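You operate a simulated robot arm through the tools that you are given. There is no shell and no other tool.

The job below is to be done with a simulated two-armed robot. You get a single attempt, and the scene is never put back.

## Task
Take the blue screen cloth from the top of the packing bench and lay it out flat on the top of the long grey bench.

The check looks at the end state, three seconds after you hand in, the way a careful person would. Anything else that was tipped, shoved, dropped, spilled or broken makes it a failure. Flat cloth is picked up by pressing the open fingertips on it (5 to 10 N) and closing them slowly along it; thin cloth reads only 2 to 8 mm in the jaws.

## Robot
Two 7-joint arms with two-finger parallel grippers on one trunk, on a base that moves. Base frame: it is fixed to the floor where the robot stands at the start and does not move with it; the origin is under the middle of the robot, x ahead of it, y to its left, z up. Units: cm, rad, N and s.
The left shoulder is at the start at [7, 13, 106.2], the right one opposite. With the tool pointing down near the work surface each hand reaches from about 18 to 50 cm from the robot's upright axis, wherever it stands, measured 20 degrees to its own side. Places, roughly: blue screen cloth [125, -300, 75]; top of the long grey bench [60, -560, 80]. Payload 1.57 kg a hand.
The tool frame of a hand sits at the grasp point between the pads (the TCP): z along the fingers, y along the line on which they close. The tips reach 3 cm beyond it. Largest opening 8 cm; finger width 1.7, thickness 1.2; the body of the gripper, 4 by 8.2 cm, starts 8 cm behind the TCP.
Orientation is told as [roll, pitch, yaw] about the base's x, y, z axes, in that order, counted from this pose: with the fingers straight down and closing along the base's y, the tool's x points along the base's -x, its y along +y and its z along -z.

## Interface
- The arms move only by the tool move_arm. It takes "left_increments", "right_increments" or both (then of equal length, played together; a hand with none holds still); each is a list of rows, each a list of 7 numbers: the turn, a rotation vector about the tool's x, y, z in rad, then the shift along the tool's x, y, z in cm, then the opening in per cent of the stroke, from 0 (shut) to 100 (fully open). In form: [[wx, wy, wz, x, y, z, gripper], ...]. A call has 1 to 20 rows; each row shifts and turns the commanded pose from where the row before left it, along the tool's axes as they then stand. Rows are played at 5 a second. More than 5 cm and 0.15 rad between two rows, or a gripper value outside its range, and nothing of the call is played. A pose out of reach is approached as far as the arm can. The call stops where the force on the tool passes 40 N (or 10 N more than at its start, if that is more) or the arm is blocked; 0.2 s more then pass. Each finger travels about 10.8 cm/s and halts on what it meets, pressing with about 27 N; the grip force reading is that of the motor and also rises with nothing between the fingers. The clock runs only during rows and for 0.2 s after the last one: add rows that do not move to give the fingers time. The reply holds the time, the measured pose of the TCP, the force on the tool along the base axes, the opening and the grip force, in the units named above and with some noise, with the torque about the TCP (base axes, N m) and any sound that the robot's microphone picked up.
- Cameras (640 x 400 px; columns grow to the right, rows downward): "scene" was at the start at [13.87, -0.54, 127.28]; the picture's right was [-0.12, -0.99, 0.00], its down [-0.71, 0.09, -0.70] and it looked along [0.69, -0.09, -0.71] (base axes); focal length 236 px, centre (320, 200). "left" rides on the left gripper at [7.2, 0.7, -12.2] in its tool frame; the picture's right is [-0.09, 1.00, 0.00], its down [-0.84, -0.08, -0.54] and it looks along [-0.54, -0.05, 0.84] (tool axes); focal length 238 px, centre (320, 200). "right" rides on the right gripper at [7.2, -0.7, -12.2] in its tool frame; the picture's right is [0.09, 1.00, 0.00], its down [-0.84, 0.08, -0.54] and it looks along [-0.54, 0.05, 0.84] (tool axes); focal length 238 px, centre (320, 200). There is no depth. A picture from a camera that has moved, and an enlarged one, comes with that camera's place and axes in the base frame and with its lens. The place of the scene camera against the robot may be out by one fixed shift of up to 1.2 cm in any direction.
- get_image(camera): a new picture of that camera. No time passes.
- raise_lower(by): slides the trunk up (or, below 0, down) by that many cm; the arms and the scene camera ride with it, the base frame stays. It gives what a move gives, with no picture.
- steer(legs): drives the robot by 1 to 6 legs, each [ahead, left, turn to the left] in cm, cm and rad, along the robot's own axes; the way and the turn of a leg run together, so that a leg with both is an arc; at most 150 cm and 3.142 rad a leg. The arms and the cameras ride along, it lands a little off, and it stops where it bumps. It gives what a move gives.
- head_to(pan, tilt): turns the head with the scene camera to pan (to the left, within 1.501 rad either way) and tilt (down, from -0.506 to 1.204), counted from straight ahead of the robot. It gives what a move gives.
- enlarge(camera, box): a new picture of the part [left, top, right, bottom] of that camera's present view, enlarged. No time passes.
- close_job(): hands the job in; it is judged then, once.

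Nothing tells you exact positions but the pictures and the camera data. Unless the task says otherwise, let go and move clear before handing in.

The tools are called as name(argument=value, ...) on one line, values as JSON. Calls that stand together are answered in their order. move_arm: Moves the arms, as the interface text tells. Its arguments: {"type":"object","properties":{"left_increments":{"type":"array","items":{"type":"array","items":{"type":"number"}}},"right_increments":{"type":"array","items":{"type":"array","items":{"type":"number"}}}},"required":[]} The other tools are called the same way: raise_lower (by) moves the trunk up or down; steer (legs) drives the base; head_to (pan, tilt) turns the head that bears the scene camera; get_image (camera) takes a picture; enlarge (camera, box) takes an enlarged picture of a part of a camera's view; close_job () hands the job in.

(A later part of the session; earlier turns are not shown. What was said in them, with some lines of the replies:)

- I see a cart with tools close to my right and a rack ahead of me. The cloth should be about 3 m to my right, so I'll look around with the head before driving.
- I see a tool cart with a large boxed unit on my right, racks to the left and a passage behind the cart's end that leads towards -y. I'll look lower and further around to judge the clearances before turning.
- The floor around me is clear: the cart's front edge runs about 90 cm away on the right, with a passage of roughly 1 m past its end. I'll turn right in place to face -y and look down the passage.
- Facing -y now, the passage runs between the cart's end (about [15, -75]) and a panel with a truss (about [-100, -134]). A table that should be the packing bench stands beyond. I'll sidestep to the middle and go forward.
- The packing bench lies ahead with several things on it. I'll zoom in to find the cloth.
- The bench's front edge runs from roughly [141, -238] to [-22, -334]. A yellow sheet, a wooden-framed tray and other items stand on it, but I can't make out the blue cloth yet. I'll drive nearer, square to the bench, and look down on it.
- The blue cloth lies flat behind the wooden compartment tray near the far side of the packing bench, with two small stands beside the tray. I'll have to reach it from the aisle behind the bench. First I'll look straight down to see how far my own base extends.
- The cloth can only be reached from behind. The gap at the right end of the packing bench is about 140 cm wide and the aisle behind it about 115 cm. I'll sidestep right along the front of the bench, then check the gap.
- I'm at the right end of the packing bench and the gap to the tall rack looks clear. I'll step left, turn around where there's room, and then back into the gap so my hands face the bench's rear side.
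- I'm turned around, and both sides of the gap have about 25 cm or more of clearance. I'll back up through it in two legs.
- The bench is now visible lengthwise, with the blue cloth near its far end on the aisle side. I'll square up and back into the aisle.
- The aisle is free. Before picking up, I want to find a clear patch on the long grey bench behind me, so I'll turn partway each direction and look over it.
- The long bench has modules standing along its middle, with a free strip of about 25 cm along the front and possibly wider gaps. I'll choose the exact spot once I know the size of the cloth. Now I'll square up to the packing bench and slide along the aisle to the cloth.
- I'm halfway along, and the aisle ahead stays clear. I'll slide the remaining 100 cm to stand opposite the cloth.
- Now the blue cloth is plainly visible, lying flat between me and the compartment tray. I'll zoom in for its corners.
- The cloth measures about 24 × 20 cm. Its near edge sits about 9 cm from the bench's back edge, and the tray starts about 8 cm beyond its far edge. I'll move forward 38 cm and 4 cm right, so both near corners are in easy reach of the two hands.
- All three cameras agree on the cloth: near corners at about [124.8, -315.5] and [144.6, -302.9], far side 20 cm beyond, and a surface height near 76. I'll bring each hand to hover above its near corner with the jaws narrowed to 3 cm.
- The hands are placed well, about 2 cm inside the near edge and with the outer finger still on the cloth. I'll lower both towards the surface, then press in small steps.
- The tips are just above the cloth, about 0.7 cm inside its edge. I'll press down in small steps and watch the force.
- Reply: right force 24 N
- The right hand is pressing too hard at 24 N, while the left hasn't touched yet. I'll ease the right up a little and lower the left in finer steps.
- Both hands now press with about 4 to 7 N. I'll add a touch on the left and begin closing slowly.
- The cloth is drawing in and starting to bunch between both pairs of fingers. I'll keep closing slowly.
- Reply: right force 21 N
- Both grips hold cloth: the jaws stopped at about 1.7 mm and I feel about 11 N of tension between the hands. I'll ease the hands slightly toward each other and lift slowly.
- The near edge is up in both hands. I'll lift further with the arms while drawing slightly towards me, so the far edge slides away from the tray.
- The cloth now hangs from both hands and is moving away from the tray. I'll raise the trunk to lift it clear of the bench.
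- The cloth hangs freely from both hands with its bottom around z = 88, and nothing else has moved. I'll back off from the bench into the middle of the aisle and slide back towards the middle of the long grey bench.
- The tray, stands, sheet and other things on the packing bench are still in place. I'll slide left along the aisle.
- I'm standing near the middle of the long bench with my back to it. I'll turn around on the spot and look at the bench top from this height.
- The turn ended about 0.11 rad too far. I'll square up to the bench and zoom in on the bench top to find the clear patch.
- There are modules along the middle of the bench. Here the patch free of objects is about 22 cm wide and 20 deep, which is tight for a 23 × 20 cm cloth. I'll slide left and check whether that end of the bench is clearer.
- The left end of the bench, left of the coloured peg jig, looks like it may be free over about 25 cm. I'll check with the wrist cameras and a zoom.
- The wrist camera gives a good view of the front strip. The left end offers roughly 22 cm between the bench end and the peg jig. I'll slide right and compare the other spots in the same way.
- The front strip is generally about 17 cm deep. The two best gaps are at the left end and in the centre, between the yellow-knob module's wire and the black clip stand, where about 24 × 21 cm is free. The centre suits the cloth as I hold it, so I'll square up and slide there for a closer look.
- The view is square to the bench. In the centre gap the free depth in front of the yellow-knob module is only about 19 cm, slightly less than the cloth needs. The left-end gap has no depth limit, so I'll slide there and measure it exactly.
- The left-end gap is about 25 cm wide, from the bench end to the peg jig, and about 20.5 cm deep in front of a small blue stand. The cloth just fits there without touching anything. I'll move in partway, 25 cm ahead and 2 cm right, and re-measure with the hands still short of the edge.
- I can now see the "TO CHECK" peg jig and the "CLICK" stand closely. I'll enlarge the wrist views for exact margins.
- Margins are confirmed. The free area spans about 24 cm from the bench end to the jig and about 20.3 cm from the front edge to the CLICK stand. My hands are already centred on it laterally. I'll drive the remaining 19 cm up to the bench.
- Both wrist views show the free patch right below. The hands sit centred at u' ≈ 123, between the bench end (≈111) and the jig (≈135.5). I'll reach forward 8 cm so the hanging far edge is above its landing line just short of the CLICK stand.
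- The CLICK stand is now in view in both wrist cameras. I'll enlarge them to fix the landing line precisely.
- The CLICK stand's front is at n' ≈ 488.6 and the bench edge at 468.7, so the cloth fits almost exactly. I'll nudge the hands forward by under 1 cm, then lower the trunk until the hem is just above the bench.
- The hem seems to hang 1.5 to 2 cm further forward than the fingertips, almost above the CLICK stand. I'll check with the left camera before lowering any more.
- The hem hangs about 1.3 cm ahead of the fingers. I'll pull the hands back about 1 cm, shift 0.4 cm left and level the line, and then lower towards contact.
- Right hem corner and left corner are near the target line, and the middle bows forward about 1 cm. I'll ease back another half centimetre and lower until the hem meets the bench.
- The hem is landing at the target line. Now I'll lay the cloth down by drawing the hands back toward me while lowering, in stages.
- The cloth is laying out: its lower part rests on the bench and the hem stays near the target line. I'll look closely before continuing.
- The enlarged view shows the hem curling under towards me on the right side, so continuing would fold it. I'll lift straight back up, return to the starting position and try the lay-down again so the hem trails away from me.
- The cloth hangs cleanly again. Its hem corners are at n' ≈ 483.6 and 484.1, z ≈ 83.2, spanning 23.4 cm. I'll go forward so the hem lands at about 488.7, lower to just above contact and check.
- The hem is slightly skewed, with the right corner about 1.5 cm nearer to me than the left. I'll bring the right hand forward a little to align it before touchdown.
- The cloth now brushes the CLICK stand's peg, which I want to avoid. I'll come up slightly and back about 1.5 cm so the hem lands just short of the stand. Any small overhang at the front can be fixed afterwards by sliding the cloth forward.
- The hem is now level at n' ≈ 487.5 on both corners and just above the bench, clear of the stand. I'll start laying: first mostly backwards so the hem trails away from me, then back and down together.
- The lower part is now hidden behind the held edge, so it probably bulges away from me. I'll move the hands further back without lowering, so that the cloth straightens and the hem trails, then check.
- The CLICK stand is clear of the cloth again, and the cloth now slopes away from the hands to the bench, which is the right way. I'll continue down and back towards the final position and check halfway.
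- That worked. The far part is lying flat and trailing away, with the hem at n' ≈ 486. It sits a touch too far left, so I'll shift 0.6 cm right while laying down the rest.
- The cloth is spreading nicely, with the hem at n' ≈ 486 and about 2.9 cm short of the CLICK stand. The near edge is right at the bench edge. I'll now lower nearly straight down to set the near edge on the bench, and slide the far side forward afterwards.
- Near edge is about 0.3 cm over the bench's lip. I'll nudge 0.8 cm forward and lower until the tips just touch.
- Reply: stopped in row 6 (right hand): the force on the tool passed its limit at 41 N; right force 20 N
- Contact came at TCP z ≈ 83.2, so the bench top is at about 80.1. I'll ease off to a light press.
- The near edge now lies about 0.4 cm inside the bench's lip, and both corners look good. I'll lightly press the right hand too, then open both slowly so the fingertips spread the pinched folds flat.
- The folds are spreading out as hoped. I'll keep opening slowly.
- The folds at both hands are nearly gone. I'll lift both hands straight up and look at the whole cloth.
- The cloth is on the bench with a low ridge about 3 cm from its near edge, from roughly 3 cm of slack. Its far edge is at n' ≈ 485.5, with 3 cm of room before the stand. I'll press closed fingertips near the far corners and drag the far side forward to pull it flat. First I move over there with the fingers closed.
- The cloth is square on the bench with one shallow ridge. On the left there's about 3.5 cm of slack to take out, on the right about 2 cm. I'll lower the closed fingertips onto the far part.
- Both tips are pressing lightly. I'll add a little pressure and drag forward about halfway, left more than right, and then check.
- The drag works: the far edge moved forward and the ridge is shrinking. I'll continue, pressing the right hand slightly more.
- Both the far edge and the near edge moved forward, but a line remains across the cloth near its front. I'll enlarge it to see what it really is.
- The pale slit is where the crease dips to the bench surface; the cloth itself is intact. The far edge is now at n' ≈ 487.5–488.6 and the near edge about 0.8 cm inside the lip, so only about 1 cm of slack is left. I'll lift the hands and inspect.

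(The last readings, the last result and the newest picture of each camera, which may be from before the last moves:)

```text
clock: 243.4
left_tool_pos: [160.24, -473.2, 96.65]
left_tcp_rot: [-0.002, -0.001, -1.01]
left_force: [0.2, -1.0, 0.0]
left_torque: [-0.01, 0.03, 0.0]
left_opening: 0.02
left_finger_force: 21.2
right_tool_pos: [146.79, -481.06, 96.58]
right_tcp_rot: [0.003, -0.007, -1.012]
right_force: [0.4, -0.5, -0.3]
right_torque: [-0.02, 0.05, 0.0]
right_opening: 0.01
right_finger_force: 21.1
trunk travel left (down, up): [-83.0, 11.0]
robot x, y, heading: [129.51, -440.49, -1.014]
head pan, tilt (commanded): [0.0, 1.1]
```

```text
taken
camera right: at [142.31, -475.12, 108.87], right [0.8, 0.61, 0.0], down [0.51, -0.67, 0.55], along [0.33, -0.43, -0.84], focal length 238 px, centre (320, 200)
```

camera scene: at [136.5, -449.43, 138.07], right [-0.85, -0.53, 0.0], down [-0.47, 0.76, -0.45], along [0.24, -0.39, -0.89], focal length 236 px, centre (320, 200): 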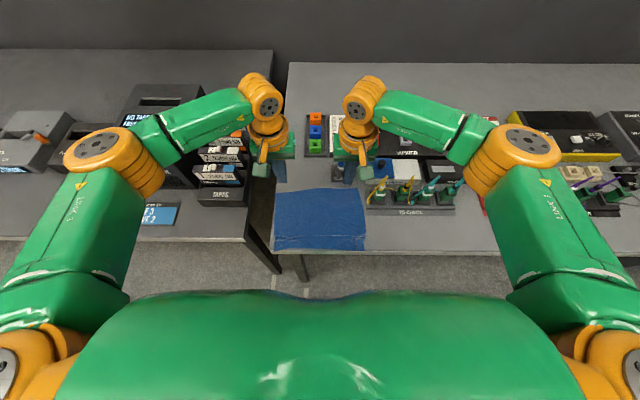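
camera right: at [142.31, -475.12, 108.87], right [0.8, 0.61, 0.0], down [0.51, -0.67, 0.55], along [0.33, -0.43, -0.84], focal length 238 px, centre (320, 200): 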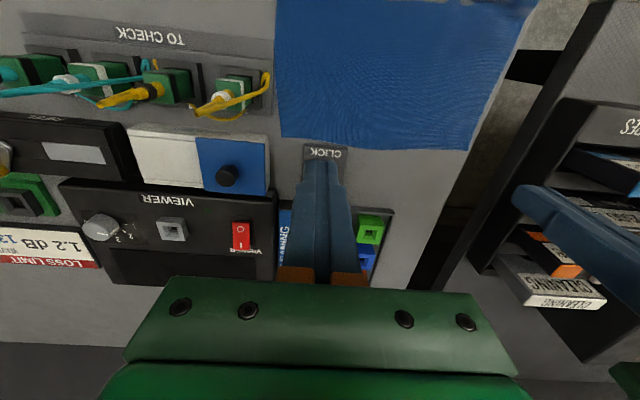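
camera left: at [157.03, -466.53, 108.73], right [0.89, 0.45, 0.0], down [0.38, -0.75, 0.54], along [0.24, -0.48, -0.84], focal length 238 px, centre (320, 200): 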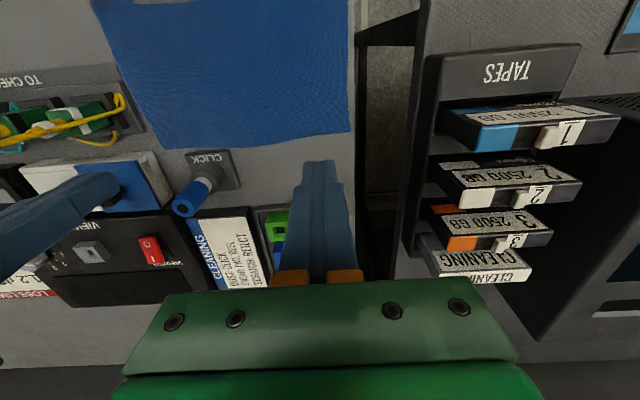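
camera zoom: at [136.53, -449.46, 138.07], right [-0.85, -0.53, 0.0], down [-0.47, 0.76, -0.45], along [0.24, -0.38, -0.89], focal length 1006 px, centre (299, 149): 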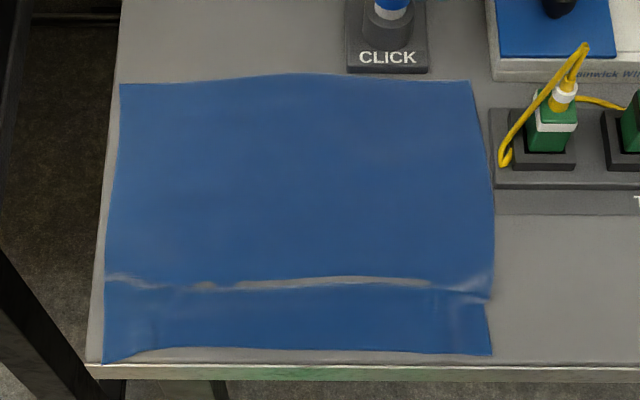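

The far edge is straight and clear of all the objects. The remaining line is a shallow pleat about 4.6 cm from the near edge. I'll press near the front edge and draw it back a little to pull that pleat out.

move_arm(left_increments=[[0, 0, 0, 2.1, -0.37, 0, 0], [0, 0, 0, 2.1, -0.37, 0, 0], [0, 0, 0, 2.1, -0.37, 0, 0], [0, 0, 0, 2.1, -0.37, 0, 0], [0, 0, 0, 2.1, -0.37, 0, 0], [0, 0, 0, 2.1, -0.37, 0, 0], [0, 0, 0, 2.3, -0.38, 0, 0], [0, 0, 0, 0, 0, 0, 0], [0, 0, 0, 0, 0, 2.5, 0], [0, 0, 0, 0, 0, 2.5, 0], [0, 0, 0, 0, 0, 2.5, 0], [0, 0, 0, 0, 0, 2.5, 0], [0, 0, 0, 0, 0, 1.5, 0], [0, 0, 0, 0, 0, 1.2, 0], [0, 0, 0, 0, 0, 0, 0], [0, 0, 0, 0, 0, 0, 0]], right_increments=[[0, 0, 0, 2.05, 0.28, 0, 0], [0, 0, 0, 2.05, 0.28, 0, 0], [0, 0, 0, 2.05, 0.28, 0, 0], [0, 0, 0, 2.05, 0.28, 0, 0], [0, 0, 0, 2.05, 0.29, 0, 0], [0, 0, 0, 2.05, 0.29, 0, 0], [0, 0, 0, 2.1, 0.3, 0, 0], [0, 0, 0, 0, 0, 0, 0], [0, 0, 0, 0, 0, 2.5, 0], [0, 0, 0, 0, 0, 2.5, 0], [0, 0, 0, 0, 0, 2.5, 0], [0, 0, 0, 0, 0, 2.5, 0], [0, 0, 0, 0, 0, 1.5, 0], [0, 0, 0, 0, 0, 1.2, 0], [0, 0, 0, 0, 0, 0, 0], [0, 0, 0, 0, 0, 0, 0]])

enlarge(camera="left", box=[160, 100, 400, 250])

enlarge(camera="right", box=[240, 100, 480, 250])

```text
clock: 246.8
left_tool_pos: [150.18, -461.98, 83.92]
left_tcp_rot: [-0.002, -0.003, -1.01]
left_force: [0.4, 0.0, 0.8]
left_torque: [-0.05, 0.0, 0.01]
left_opening: 0.0
left_finger_force: 21.3
right_tool_pos: [140.9, -467.75, 84.06]
right_tcp_rot: [0.002, -0.005, -1.013]
right_force: [-0.5, -0.4, 0.4]
right_torque: [0.0, 0.01, 0.01]
right_opening: 0.0
right_finger_force: 21.1
trunk travel left (down, up): [-83.0, 11.0]
robot x, y, heading: [129.53, -440.2, -1.012]
head pan, tilt (commanded): [0.0, 1.1]
```

```text
2.67 times, centred on (280, 175) of left
camera zoom: at [146.91, -455.28, 96.01], right [0.89, 0.45, 0.0], down [0.38, -0.75, 0.54], along [0.24, -0.48, -0.84], focal length 636 px, centre (427, 267)
```

zoom: 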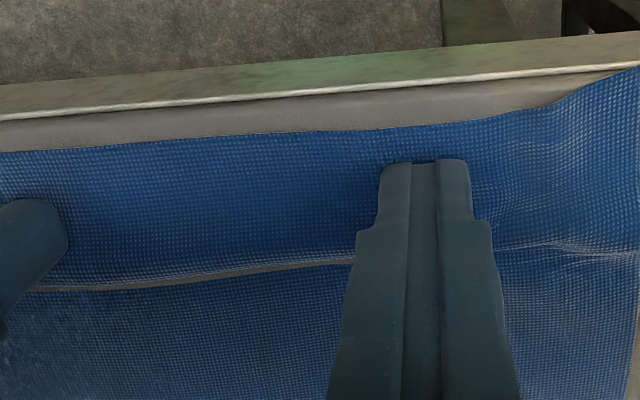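

```text
2.67 times, centred on (360, 175) of right
camera zoom: at [136.47, -461.89, 96.25], right [0.8, 0.61, 0.0], down [0.51, -0.67, 0.55], along [0.33, -0.43, -0.84], focal length 636 px, centre (213, 267)
```

zoom: 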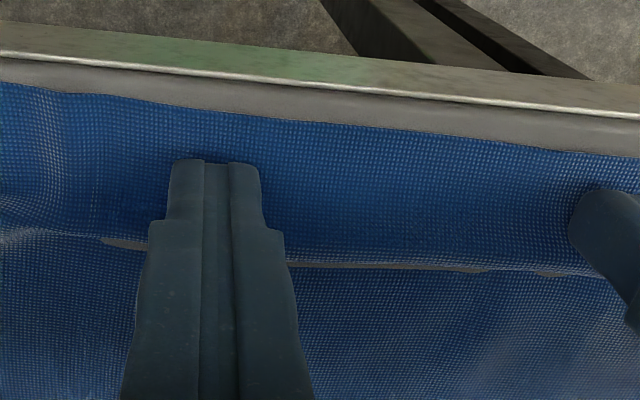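

move_arm(left_increments=[[0, 0, 0, 0, 0, 0.3, 0], [0, 0, 0, 0, 0, 0.25, 0], [0, 0, 0, 0, 0, 0.15, 0], [0, 0, 0, 0, 0, 0.08, 0], [0, 0, 0, 0, 0, 0, 0]], right_increments=[[0, 0, 0, 0, 0, 0.3, 0], [0, 0, 0, 0, 0, 0.25, 0], [0, 0, 0, 0, 0, 0.2, 0], [0, 0, 0, 0, 0, 0.12, 0], [0, 0, 0, 0, 0, 0, 0]])

```text
clock: 248.0
left_tool_pos: [150.06, -461.67, 83.27]
left_tcp_rot: [-0.001, 0.0, -1.011]
left_force: [0.0, 0.2, 0.3]
left_torque: [-0.02, -0.04, 0.02]
left_opening: 0.0
left_finger_force: 22.0
right_tool_pos: [140.84, -467.58, 83.06]
right_tcp_rot: [0.005, -0.007, -1.011]
right_force: [-0.3, -2.2, 11.2]
right_torque: [0.01, 0.08, 0.03]
right_opening: 0.0
right_finger_force: 21.5
trunk travel left (down, up): [-83.0, 11.0]
robot x, y, heading: [129.4, -440.24, -1.011]
head pan, tilt (commanded): [0.0, 1.1]
```

move_arm(left_increments=[[0, 0, 0, 0, 0, 0.12, 0], [0, 0, 0, 0, 0, 0.05, 0], [0, 0, 0, 0, 0, 0, 0]], right_increments=[[0, 0, 0, 0, 0, -0.06, 0], [0, 0, 0, 0, 0, 0, 0], [0, 0, 0, 0, 0, 0, 0]])

```text
clock: 248.8
left_tool_pos: [150.13, -461.78, 83.2]
left_tcp_rot: [-0.002, -0.003, -1.009]
left_force: [0.7, -1.0, 9.1]
left_torque: [0.04, 0.01, 0.0]
left_opening: 0.0
left_finger_force: 21.5
right_tool_pos: [140.91, -467.5, 83.12]
right_tcp_rot: [0.001, -0.006, -1.01]
right_force: [0.5, 0.3, 1.6]
right_torque: [0.01, 0.0, -0.02]
right_opening: 0.0
right_finger_force: 21.0
trunk travel left (down, up): [-83.0, 11.0]
robot x, y, heading: [129.76, -440.35, -1.014]
head pan, tilt (commanded): [0.0, 1.1]
```

move_arm(left_increments=[[0, 0, 0, 0, 0, -0.02, 0], [0, 0, 0, 0, 0, 0, 0], [0, 0, 0, 0.14, 0, 0, 0], [0, 0, 0, 0.14, 0, 0, 0], [0, 0, 0, 0.14, 0, 0, 0], [0, 0, 0, 0.14, 0, 0, 0], [0, 0, 0, 0.14, 0, 0, 0], [0, 0, 0, 0, 0, 0, 0]], right_increments=[[0, 0, 0, 0, 0, 0.05, 0], [0, 0, 0, 0, 0, 0, 0], [0, 0, 0, 0.14, 0, 0, 0], [0, 0, 0, 0.14, 0, 0, 0], [0, 0, 0, 0.14, 0, 0, 0], [0, 0, 0, 0.14, 0, 0, 0], [0, 0, 0, 0.14, 0, 0, 0], [0, 0, 0, 0, 0, 0, 0]])

enlarge(camera="left", box=[160, 100, 400, 250])

enlarge(camera="right", box=[240, 100, 480, 250])

enlarge(camera="scene", box=[250, 165, 400, 259])

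```text
clock: 250.6
left_tool_pos: [149.57, -461.11, 83.01]
left_tcp_rot: [0.002, -0.007, -1.01]
left_force: [3.8, -6.5, 34.7]
left_torque: [-0.02, -0.04, 0.01]
left_opening: 0.0
left_finger_force: 21.2
right_tool_pos: [140.15, -467.0, 83.17]
right_tcp_rot: [0.003, -0.007, -1.012]
right_force: [-0.4, -0.4, 1.2]
right_torque: [0.0, -0.02, 0.0]
right_opening: 0.0
right_finger_force: 21.6
trunk travel left (down, up): [-83.0, 11.0]
robot x, y, heading: [129.34, -440.2, -1.013]
head pan, tilt (commanded): [0.0, 1.1]
```

```text
2.67 times, centred on (280, 175) of left
camera zoom: at [146.38, -454.47, 95.19], right [0.89, 0.45, 0.0], down [0.38, -0.75, 0.55], along [0.25, -0.49, -0.84], focal length 636 px, centre (427, 267)
```

zoom: 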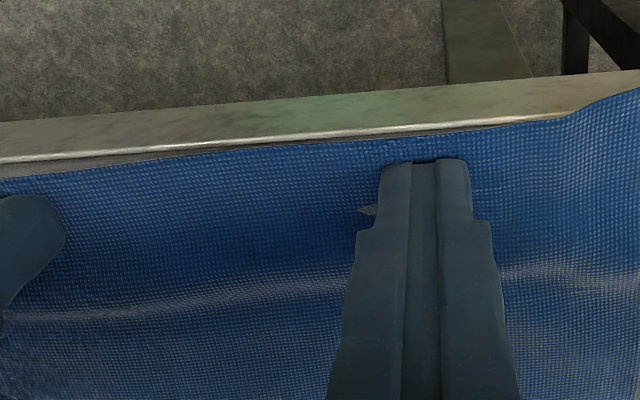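

```text
2.67 times, centred on (360, 175) of right
camera zoom: at [135.81, -461.07, 95.34], right [0.8, 0.61, 0.0], down [0.51, -0.67, 0.55], along [0.33, -0.43, -0.84], focal length 636 px, centre (213, 267)
```

zoom: 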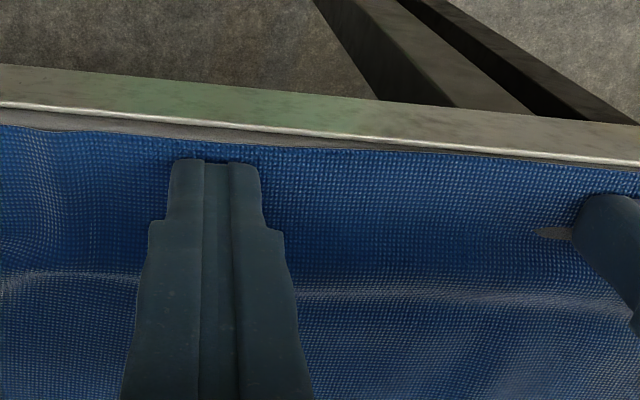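

```text
4.26 times, centred on (325, 212) of scene
camera zoom: at [136.26, -449.26, 138.12], right [-0.85, -0.53, 0.0], down [-0.47, 0.76, -0.46], along [0.24, -0.39, -0.89], focal length 1006 px, centre (299, 149)
```

zoom: 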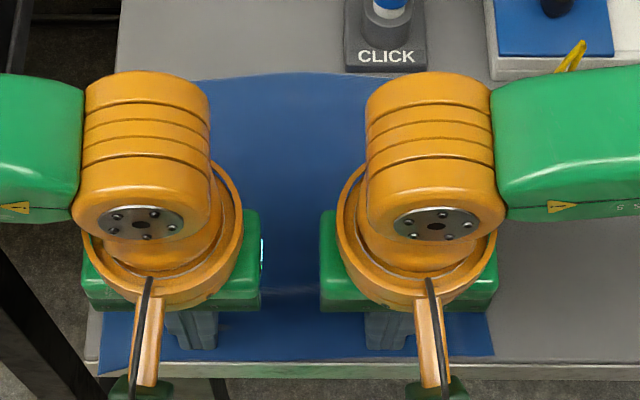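

The pleat has pulled out into a gentle smooth wave. The left tip is pressing too hard, at 35 N, so I'll ease it off and lift both hands.

move_arm(left_increments=[[0, 0, 0, 0, 0, -0.25, 0], [0, 0, 0, 0, 0, -0.3, 0], [0, 0, 0, 0, 0, -0.5, 0], [0, 0, 0, 0, 0, -1, 0], [0, 0, 0, 0, 0, -2, 0], [0, 0, 0, 0, 0, -2.5, 0], [0, 0, 0, 0, 0, -2.5, 0], [0, 0, 0, 0, 0, -2.5, 0], [0, 0, 0, 0, 0, -2.5, 0], [0, 0, 0, 0, 0, 0, 0]], right_increments=[[0, 0, 0, 0, 0, -0.1, 0], [0, 0, 0, 0, 0, -0.3, 0], [0, 0, 0, 0, 0, -0.5, 0], [0, 0, 0, 0, 0, -1, 0], [0, 0, 0, 0, 0, -2, 0], [0, 0, 0, 0, 0, -2.5, 0], [0, 0, 0, 0, 0, -2.5, 0], [0, 0, 0, 0, 0, -2.5, 0], [0, 0, 0, 0, 0, -2.5, 0], [0, 0, 0, 0, 0, 0, 0]])

get_image(camera="left")

get_image(camera="right")

enlarge(camera="scene", box=[250, 165, 400, 259])

```text
clock: 252.8
left_tool_pos: [149.72, -461.24, 97.33]
left_tcp_rot: [-0.002, -0.003, -1.01]
left_force: [0.6, 0.4, 0.0]
left_torque: [0.01, -0.02, 0.0]
left_opening: 0.01
left_finger_force: 21.4
right_tool_pos: [140.28, -466.82, 96.95]
right_tcp_rot: [0.003, -0.005, -1.015]
right_force: [0.4, -0.9, -0.2]
right_torque: [-0.01, 0.01, 0.0]
right_opening: 0.02
right_finger_force: 21.2
trunk travel left (down, up): [-83.0, 11.0]
robot x, y, heading: [129.68, -440.24, -1.011]
head pan, tilt (commanded): [0.0, 1.1]
```

```text
taken
camera left: at [146.56, -454.57, 109.41], right [0.89, 0.45, 0.0], down [0.38, -0.75, 0.54], along [0.24, -0.48, -0.84], focal length 238 px, centre (320, 200)
```

left: 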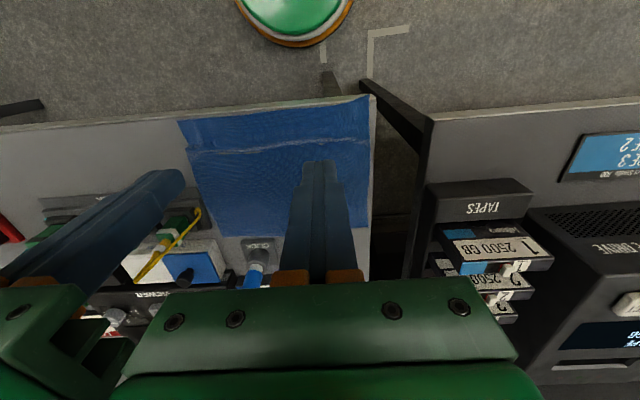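

```text
taken
camera right: at [135.88, -461.08, 109.12], right [0.8, 0.61, 0.0], down [0.51, -0.67, 0.55], along [0.33, -0.43, -0.84], focal length 238 px, centre (320, 200)
```

right: 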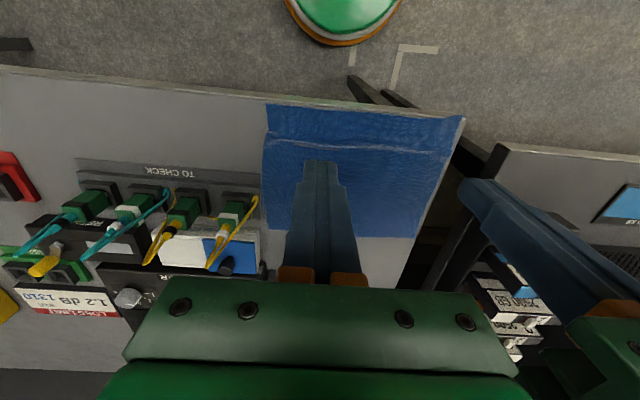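

```text
4.26 times, centred on (325, 212) of scene
camera zoom: at [136.52, -449.45, 138.07], right [-0.85, -0.53, 0.0], down [-0.47, 0.76, -0.45], along [0.24, -0.38, -0.89], focal length 1006 px, centre (299, 149)
```

zoom: 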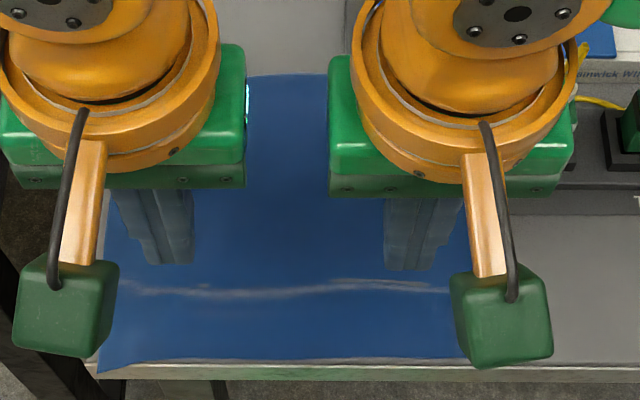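

I'll raise the hands and spread them apart for a clear view of the whole cloth.

move_arm(left_increments=[[0, 0, 0, 0, 0, -2.5, 0], [0, 0, 0, 0, 0, -2.5, 0], [0, 0, 0, 0, 0, -2.5, 0], [0, 0, 0, 0, 0, -2.5, 0], [0, 0, 0, 0, 2.5, 0, 0], [0, 0, 0, 0, 2.5, 0, 0], [0, 0, 0, 0, 2.5, 0, 0], [0, 0, 0, 0, 2.5, 0, 0], [0, 0, 0, 0, 0, 0, 0]], right_increments=[[0, 0, 0, 0, 0, -2.5, 0], [0, 0, 0, 0, 0, -2.5, 0], [0, 0, 0, 0, 0, -2.5, 0], [0, 0, 0, 0, 0, -2.5, 0], [0, 0, 0, 0, -2.5, 0, 0], [0, 0, 0, 0, -2.5, 0, 0], [0, 0, 0, 0, -2.5, 0, 0], [0, 0, 0, 0, -2.5, 0, 0], [0, 0, 0, 0, 0, 0, 0]])

enlarge(camera="scene", box=[250, 165, 400, 259])

enlarge(camera="scene", box=[265, 215, 365, 262])

get_image(camera="left")

get_image(camera="right")

```text
clock: 254.8
left_tool_pos: [158.28, -456.04, 107.21]
left_tcp_rot: [0.0, -0.001, -1.009]
left_force: [-0.8, -0.6, -0.7]
left_torque: [-0.01, 0.02, -0.01]
left_opening: 0.0
left_finger_force: 21.5
right_tool_pos: [131.71, -472.69, 107.06]
right_tcp_rot: [0.002, -0.005, -1.011]
right_force: [0.1, -0.9, 0.2]
right_torque: [0.01, 0.02, 0.02]
right_opening: 0.02
right_finger_force: 21.0
trunk travel left (down, up): [-83.0, 11.0]
robot x, y, heading: [129.97, -440.61, -1.011]
head pan, tilt (commanded): [0.0, 1.1]
```

```text
4.26 times, centred on (325, 212) of scene
camera zoom: at [136.52, -449.45, 138.07], right [-0.85, -0.53, 0.0], down [-0.47, 0.76, -0.45], along [0.24, -0.38, -0.89], focal length 1006 px, centre (299, 149)
```

zoom: 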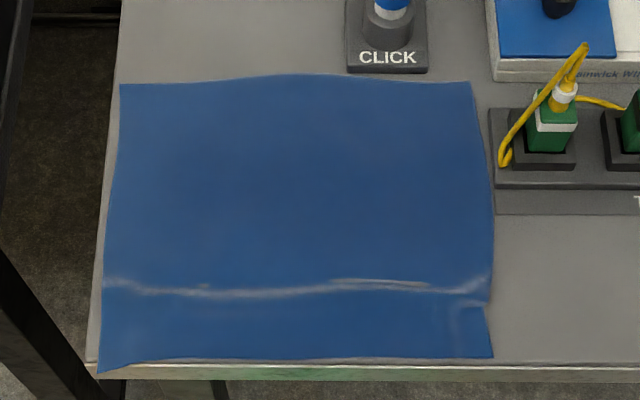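

```text
6.40 times, centred on (315, 238) of scene
camera zoom: at [136.52, -449.45, 138.07], right [-0.85, -0.53, 0.0], down [-0.47, 0.76, -0.45], along [0.24, -0.38, -0.89], focal length 1513 px, centre (352, -46)
```

zoom: 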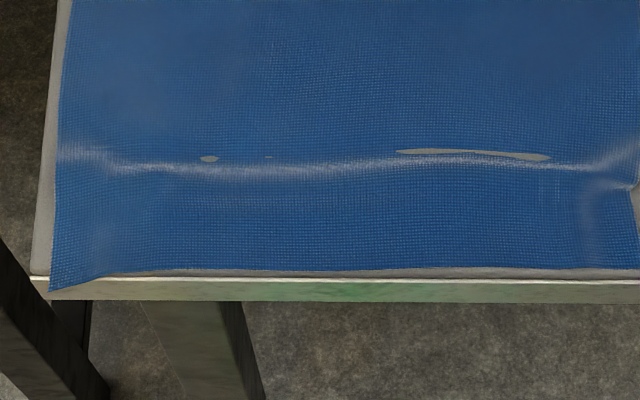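

```text
taken
camera left: at [155.05, -449.17, 119.31], right [0.89, 0.45, 0.0], down [0.38, -0.75, 0.54], along [0.24, -0.48, -0.84], focal length 238 px, centre (320, 200)
```

left: 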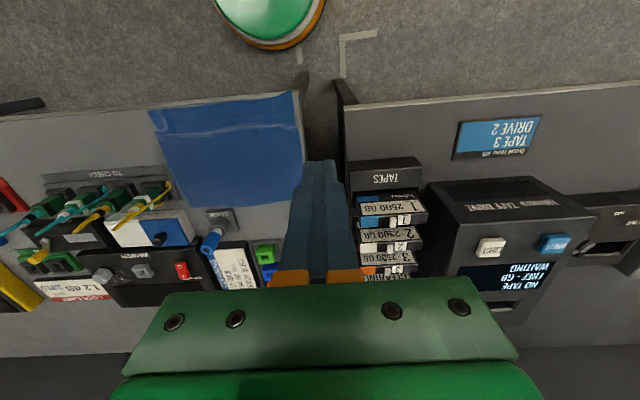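

```text
taken
camera right: at [127.28, -466.76, 119.28], right [0.8, 0.61, 0.0], down [0.51, -0.67, 0.55], along [0.33, -0.43, -0.84], focal length 238 px, centre (320, 200)
```

right: 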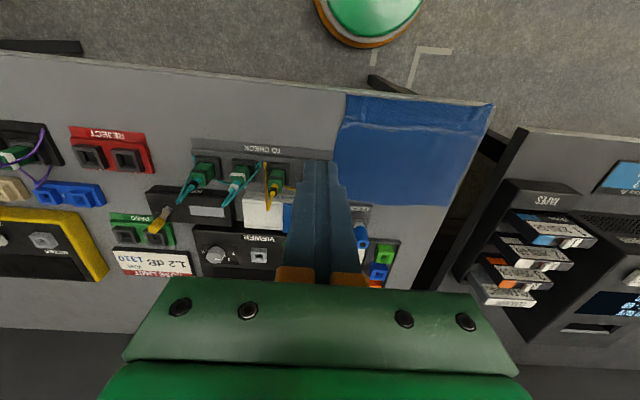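

The cloth fills the free patch: it's clear of the CLICK stand by about 0.3 cm and clear of the jig. A small wave remains, along with about 1 cm of slack on the right and a slightly proud near-left corner. I'll do one gentle correction, pushing the far-left corner forward and pulling the near-right corner back.

move_arm(left_increments=[[0, 0, 0, -2.5, -1.1, 0, 0], [0, 0, 0, -2.5, -1.1, 0, 0], [0, 0, 0, -2.5, -1.1, 0, 0], [0, 0, 0, -2.5, -1.1, 0, 0], [0, 0, 0, -2.5, -1.1, 0, 0], [0, 0, 0, -2.6, -1.0, 0, 0], [0, 0, 0, 0, 0, 3, 0], [0, 0, 0, 0, 0, 3, 0], [0, 0, 0, 0, 0, 3, 0], [0, 0, 0, 0, 0, 3, 0], [0, 0, 0, 0, 0, 3, 0], [0, 0, 0, 0, 0, 3, 0], [0, 0, 0, 0, 0, 2.5, 0], [0, 0, 0, 0, 0, 1.5, 0], [0, 0, 0, 0, 0, 0.8, 0], [0, 0, 0, 0, 0, 0, 0]], right_increments=[[0, 0, 0, -0.1, 1.25, 0, 0], [0, 0, 0, -0.1, 1.25, 0, 0], [0, 0, 0, -0.1, 1.25, 0, 0], [0, 0, 0, -0.1, 1.25, 0, 0], [0, 0, 0, 0, 1.25, 0, 0], [0, 0, 0, 0, 1.25, 0, 0], [0, 0, 0, 0, 0, 3, 0], [0, 0, 0, 0, 0, 3, 0], [0, 0, 0, 0, 0, 3, 0], [0, 0, 0, 0, 0, 3, 0], [0, 0, 0, 0, 0, 3, 0], [0, 0, 0, 0, 0, 3, 0], [0, 0, 0, 0, 0, 2.5, 0], [0, 0, 0, 0, 0, 1.5, 0], [0, 0, 0, 0, 0, 0.8, 0], [0, 0, 0, 0, 0, 0, 0]])

get_image(camera="left")

get_image(camera="right")

```text
clock: 258.2
left_tool_pos: [160.64, -472.03, 84.32]
left_tcp_rot: [0.0, -0.002, -1.011]
left_force: [0.5, 0.2, -0.6]
left_torque: [0.0, 0.01, 0.01]
left_opening: 0.0
left_finger_force: 21.4
right_tool_pos: [138.51, -468.75, 84.09]
right_tcp_rot: [0.005, -0.006, -1.013]
right_force: [0.4, 0.2, 0.7]
right_torque: [-0.02, 0.0, 0.02]
right_opening: 0.0
right_finger_force: 21.2
trunk travel left (down, up): [-83.0, 11.0]
robot x, y, heading: [129.89, -440.54, -1.016]
head pan, tilt (commanded): [0.0, 1.1]
```

```text
taken
camera left: at [157.46, -465.4, 96.4], right [0.89, 0.45, 0.0], down [0.38, -0.75, 0.54], along [0.24, -0.48, -0.84], focal length 238 px, centre (320, 200)
```

left: 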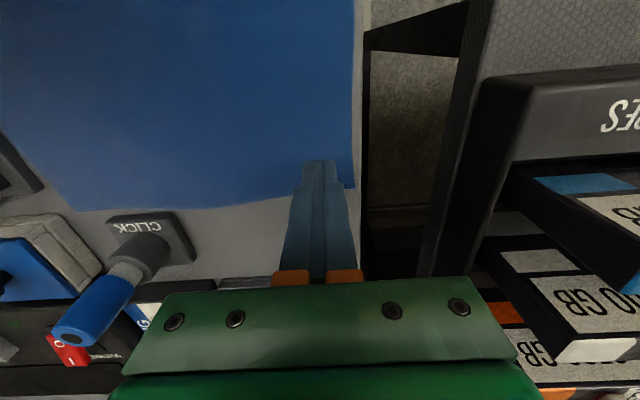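

```text
taken
camera right: at [134.03, -462.9, 96.38], right [0.8, 0.61, 0.0], down [0.51, -0.67, 0.55], along [0.33, -0.43, -0.84], focal length 238 px, centre (320, 200)
```

right: 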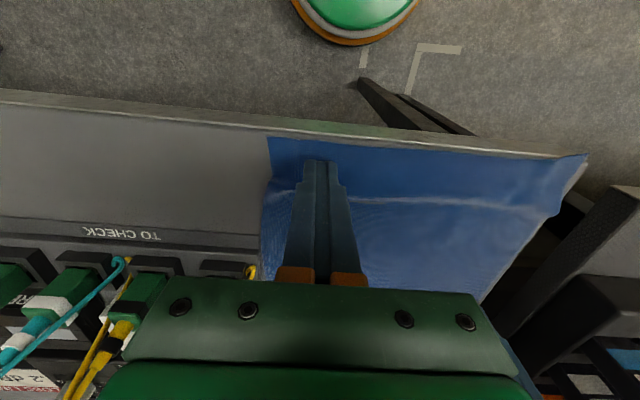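

move_arm(left_increments=[[0, 0, 0, 0, 0, 0.4, 0], [0, 0, 0, 0, 0, 0.3, 0], [0, 0, 0, 0, 0, 0.2, 0], [0, 0, 0, 0, 0, 0.1, 0], [0, 0, 0, 0, 0, 0, 0], [0, 0, 0, 0, 0, 0, 0]], right_increments=[[0, 0, 0, 0, 0, 0.3, 0], [0, 0, 0, 0, 0, 0.3, 0], [0, 0, 0, 0, 0, 0.15, 0], [0, 0, 0, 0, 0, 0.08, 0], [0, 0, 0, 0, 0, 0, 0], [0, 0, 0, 0, 0, 0, 0]])

```text
clock: 259.6
left_tool_pos: [160.83, -472.04, 83.26]
left_tcp_rot: [0.001, -0.004, -1.011]
left_force: [0.6, 0.3, 0.1]
left_torque: [0.01, 0.01, 0.01]
left_opening: 0.01
left_finger_force: 20.6
right_tool_pos: [138.7, -468.68, 83.36]
right_tcp_rot: [0.003, -0.006, -1.012]
right_force: [-0.7, 0.5, -0.1]
right_torque: [-0.03, -0.02, -0.01]
right_opening: 0.0
right_finger_force: 21.4
trunk travel left (down, up): [-83.0, 11.0]
robot x, y, heading: [129.69, -440.28, -1.011]
head pan, tilt (commanded): [0.0, 1.1]
```

move_arm(left_increments=[[0, 0, 0, 0, 0, 0.1, 0], [0, 0, 0, 0, 0, 0.05, 0], [0, 0, 0, 0, 0, 0, 0], [0, 0, 0, 0, 0, 0, 0]], right_increments=[[0, 0, 0, 0, 0, 0.12, 0], [0, 0, 0, 0, 0, 0.08, 0], [0, 0, 0, 0, 0, 0, 0], [0, 0, 0, 0, 0, 0, 0]])

```text
clock: 260.6
left_tool_pos: [160.73, -472.15, 83.18]
left_tcp_rot: [0.002, -0.002, -1.011]
left_force: [0.9, 0.0, -0.3]
left_torque: [0.01, 0.02, 0.03]
left_opening: 0.0
left_finger_force: 21.0
right_tool_pos: [138.45, -468.67, 83.23]
right_tcp_rot: [0.002, -0.006, -1.013]
right_force: [0.2, -0.4, -1.0]
right_torque: [-0.01, 0.05, -0.01]
right_opening: 0.0
right_finger_force: 21.0
trunk travel left (down, up): [-83.0, 11.0]
robot x, y, heading: [130.15, -440.21, -1.016]
head pan, tilt (commanded): [0.0, 1.1]
```

move_arm(left_increments=[[0, 0, 0, 0, 0, 0.08, 0], [0, 0, 0, 0, 0, 0.05, 0], [0, 0, 0, 0, 0, 0, 0], [0, 0, 0, 0, 0, 0, 0]], right_increments=[[0, 0, 0, 0, 0, 0.08, 0], [0, 0, 0, 0, 0, 0.05, 0], [0, 0, 0, 0, 0, 0, 0], [0, 0, 0, 0, 0, 0, 0]])

```text
clock: 261.6
left_tool_pos: [160.63, -472.1, 83.01]
left_tcp_rot: [-0.001, -0.004, -1.01]
left_force: [0.5, -0.6, 4.0]
left_torque: [-0.01, -0.02, 0.0]
left_opening: 0.01
left_finger_force: 20.7
right_tool_pos: [138.57, -468.62, 83.0]
right_tcp_rot: [0.004, -0.008, -1.012]
right_force: [0.5, -0.3, 6.1]
right_torque: [0.05, 0.0, -0.01]
right_opening: 0.0
right_finger_force: 21.5
trunk travel left (down, up): [-83.0, 11.0]
robot x, y, heading: [129.67, -440.43, -1.011]
head pan, tilt (commanded): [0.0, 1.1]
```

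move_arm(left_increments=[[0, 0, 0, 0, 0, 0.03, 0], [0, 0, 0, -0.1, -0.02, 0, 0], [0, 0, 0, -0.1, -0.02, 0, 0], [0, 0, 0, -0.1, -0.02, 0, 0], [0, 0, 0, -0.1, -0.02, 0, 0], [0, 0, 0, -0.1, -0.02, 0, 0], [0, 0, 0, 0, 0, 0, 0]], right_increments=[[0, 0, 0, 0, 0, 0, 0], [0, 0, 0, 0.08, -0.04, -0.01, 0], [0, 0, 0, 0.08, -0.04, -0.01, 0], [0, 0, 0, 0.08, -0.04, -0.01, 0], [0, 0, 0, 0.08, -0.04, 0, 0], [0, 0, 0, 0.08, -0.04, 0, 0], [0, 0, 0, 0, 0, 0, 0]])

get_image(camera="left")

enlarge(camera="right", box=[240, 100, 600, 300])

```text
clock: 263.2
left_tool_pos: [160.85, -472.39, 83.16]
left_tcp_rot: [-0.003, -0.004, -1.01]
left_force: [-0.2, 0.8, 1.2]
left_torque: [0.02, 0.03, 0.01]
left_opening: 0.0
left_finger_force: 21.4
right_tool_pos: [138.25, -468.41, 83.04]
right_tcp_rot: [0.002, -0.008, -1.012]
right_force: [3.5, -1.3, 16.7]
right_torque: [0.04, -0.02, 0.0]
right_opening: 0.01
right_finger_force: 21.4
trunk travel left (down, up): [-83.0, 11.0]
robot x, y, heading: [129.94, -440.18, -1.016]
head pan, tilt (commanded): [0.0, 1.1]
```

```text
taken
camera left: at [157.66, -465.76, 95.22], right [0.89, 0.45, 0.0], down [0.38, -0.75, 0.54], along [0.24, -0.49, -0.84], focal length 238 px, centre (320, 200)
```

left: 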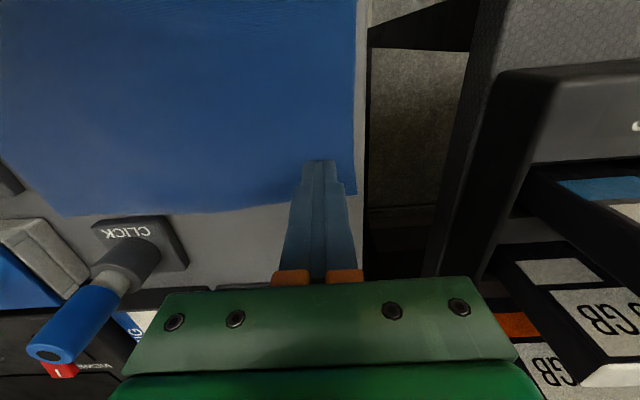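

```text
1.78 times, centred on (420, 200) of right
camera zoom: at [133.74, -462.52, 95.29], right [0.8, 0.61, 0.0], down [0.51, -0.67, 0.55], along [0.33, -0.44, -0.84], focal length 424 px, centre (142, 200)
```

zoom: 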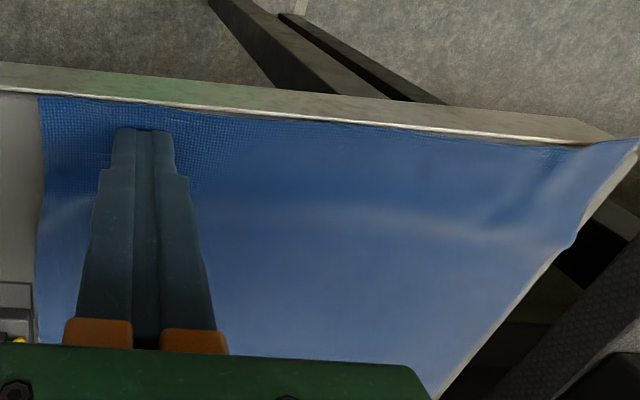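

The crease has nearly vanished and the far edge still just clears the stand. I'll lift both hands straight up, spread them and take a full look.

move_arm(left_increments=[[0, 0, 0, 0, 0, -0.1, 0], [0, 0, 0, 0, 0, -0.3, 0], [0, 0, 0, 0, 0, -0.6, 0], [0, 0, 0, 0, 0, -1.5, 0], [0, 0, 0, 0, 0, -2.5, 0], [0, 0, 0, 0, 0, -3, 0], [0, 0, 0, 0, 0, -3, 0], [0, 0, 0, 0, 0, -3, 0], [0, 0, 0, 0, 0, -3, 0], [0, 0, 0, 0, 0, -3, 0], [0, 0, 0, 0, 0, -3, 0], [0, 0, 0, 2, 1.5, 0, 0], [0, 0, 0, 2, 1.5, 0, 0], [0, 0, 0, 2, 1.5, 0, 0], [0, 0, 0, 2, 1.5, 0, 0], [0, 0, 0, 2, 1, 0, 0], [0, 0, 0, 2, 0, 0, 0], [0, 0, 0, 0, 0, 0, 0]], right_increments=[[0, 0, 0, 0, 0, -0.2, 0], [0, 0, 0, 0, 0, -0.3, 0], [0, 0, 0, 0, 0, -0.6, 0], [0, 0, 0, 0, 0, -1.5, 0], [0, 0, 0, 0, 0, -2.5, 0], [0, 0, 0, 0, 0, -3, 0], [0, 0, 0, 0, 0, -3, 0], [0, 0, 0, 0, 0, -3, 0], [0, 0, 0, 0, 0, -3, 0], [0, 0, 0, 0, 0, -3, 0], [0, 0, 0, 0, 0, -3, 0], [0, 0, 0, 0, -1.5, 0, 0], [0, 0, 0, 0, -1.5, 0, 0], [0, 0, 0, 0, -1.5, 0, 0], [0, 0, 0, 0, -1.5, 0, 0], [0, 0, 0, 0, -1.5, 0, 0], [0, 0, 0, 0, -1.5, 0, 0], [0, 0, 0, 0, 0, 0, 0]])

enlarge(camera="scene", box=[250, 165, 400, 259])

enlarge(camera="scene", box=[265, 215, 385, 265])

get_image(camera="right")

get_image(camera="left")

```text
clock: 267.0
left_tool_pos: [160.43, -458.64, 105.93]
left_tcp_rot: [0.0, -0.001, -1.01]
left_force: [0.7, -0.1, -0.1]
left_torque: [0.02, 0.01, 0.0]
left_opening: 0.0
left_finger_force: 21.2
right_tool_pos: [130.31, -473.25, 106.02]
right_tcp_rot: [0.003, -0.004, -1.013]
right_force: [-0.1, -0.9, 0.6]
right_torque: [-0.02, 0.04, 0.0]
right_opening: 0.0
right_finger_force: 21.3
trunk travel left (down, up): [-83.0, 11.0]
robot x, y, heading: [129.69, -439.94, -1.013]
head pan, tilt (commanded): [0.0, 1.1]
```

```text
4.26 times, centred on (325, 212) of scene
camera zoom: at [136.54, -449.46, 138.07], right [-0.85, -0.53, 0.0], down [-0.47, 0.76, -0.45], along [0.24, -0.38, -0.89], focal length 1006 px, centre (299, 149)
```

zoom: 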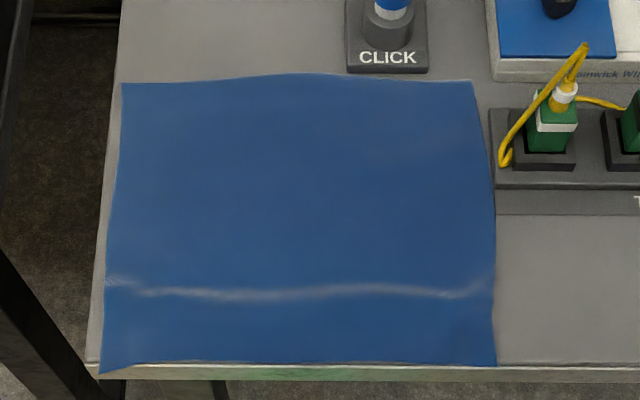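

```text
5.33 times, centred on (325, 240) of scene
camera zoom: at [136.54, -449.46, 138.07], right [-0.85, -0.53, 0.0], down [-0.47, 0.76, -0.45], along [0.24, -0.38, -0.89], focal length 1261 px, centre (293, -13)
```

zoom: 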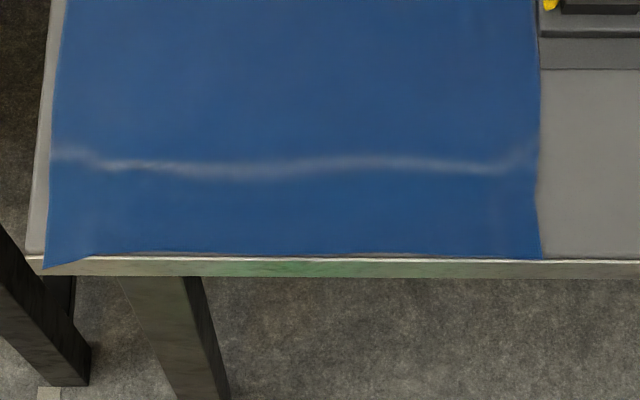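

```text
taken
camera right: at [125.82, -467.47, 118.25], right [0.8, 0.61, 0.0], down [0.51, -0.67, 0.55], along [0.33, -0.43, -0.84], focal length 238 px, centre (320, 200)
```

right: 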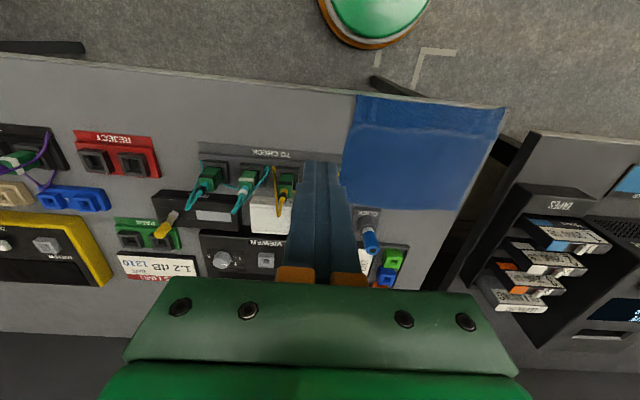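

```text
taken
camera left: at [157.23, -452.03, 117.99], right [0.89, 0.45, 0.0], down [0.38, -0.75, 0.54], along [0.24, -0.48, -0.84], focal length 238 px, centre (320, 200)
```

left: 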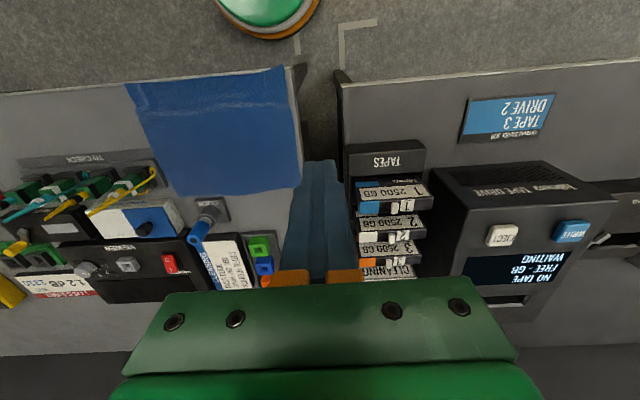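

The cloth lies flat and square on the bench top with only a faint crease, and its edges are clear of every object. I'll back the robot away and take a last look.

steer(legs=[[-33, 0, 0]])

head_to(pan=0.0, tilt=0.75)

get_image(camera="scene")

enlarge(camera="scene", box=[230, 110, 430, 235])

```text
clock: 269.2
left_tool_pos: [142.87, -430.26, 105.74]
left_tcp_rot: [-0.001, 0.0, -1.002]
left_force: [0.2, -0.1, 0.0]
left_torque: [0.03, 0.0, -0.03]
left_opening: 0.0
left_finger_force: 21.1
right_tool_pos: [112.87, -445.19, 106.05]
right_tcp_rot: [0.003, -0.003, -1.004]
right_force: [0.2, -0.1, 0.7]
right_torque: [-0.02, 0.01, 0.02]
right_opening: 0.0
right_finger_force: 21.5
trunk travel left (down, up): [-83.0, 11.0]
robot x, y, heading: [111.86, -412.22, -1.003]
head pan, tilt (commanded): [0.0, 1.1]
```

```text
clock: 270.0
left_tool_pos: [142.78, -430.12, 105.8]
left_tcp_rot: [0.0, -0.002, -1.003]
left_force: [0.5, -0.5, 0.7]
left_torque: [-0.03, -0.04, 0.03]
left_opening: 0.0
left_finger_force: 21.2
right_tool_pos: [112.63, -444.9, 106.04]
right_tcp_rot: [0.003, -0.006, -1.003]
right_force: [0.2, 0.4, 0.3]
right_torque: [0.02, 0.03, -0.01]
right_opening: 0.0
right_finger_force: 21.5
trunk travel left (down, up): [-83.0, 11.0]
robot x, y, heading: [111.91, -411.94, -1.009]
head pan, tilt (commanded): [0.0, 0.75]
```

```text
taken
camera scene: at [119.79, -422.72, 140.64], right [-0.84, -0.54, 0.0], down [-0.37, 0.58, -0.73], along [0.39, -0.62, -0.68], focal length 236 px, centre (320, 200)
```

scene: 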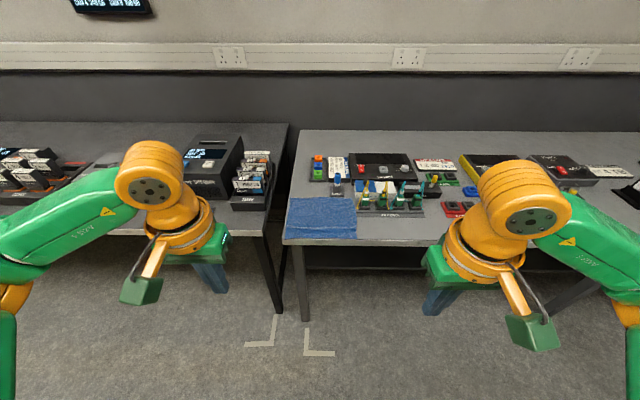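

```text
3.20 times, centred on (330, 172) of scene
camera zoom: at [119.79, -422.72, 140.64], right [-0.84, -0.54, 0.0], down [-0.37, 0.58, -0.73], along [0.39, -0.62, -0.68], focal length 756 px, centre (288, 288)
```

zoom: 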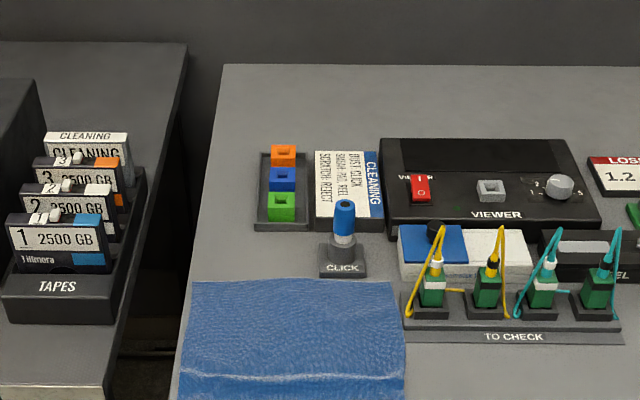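

enlarge(camera="scene", box=[270, 180, 390, 255])

```text
5.33 times, centred on (330, 218) of scene
camera zoom: at [119.79, -422.72, 140.64], right [-0.84, -0.54, 0.0], down [-0.37, 0.58, -0.73], along [0.39, -0.62, -0.68], focal length 1261 px, centre (267, 107)
```

zoom: 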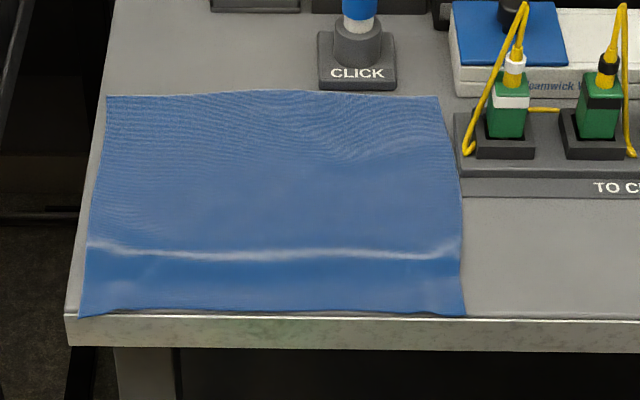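

The blue cloth is lying flat on the long grey bench, clear of the CLICK stand and the TO CHECK jig, with both hands free and well away. Nothing else appears moved or tipped, so I'm handing in.

close_job()

```text
The job is handed in.
```

I moved the blue screen cloth from the packing bench and laid it out flat at the left end of the long grey bench. I then backed away and handed the job in.

- **Cloth:** it lies square in the free patch and doesn't overlap any objects, though it sits only a few millimetres from the CLICK stand. A faint soft crease remains about 4–5 cm from the front edge. The near-left corner sticks out about half a centimetre over the bench lip.
- **Contact:** while I was positioning the cloth, it briefly brushed the CLICK stand's peg. The stand stayed upright and in place.
- **Everything else:** I saw nothing tipped, moved or knocked on the grey bench in the last pictures. I last looked at the packing bench just after lifting the cloth, and nothing had moved there either.
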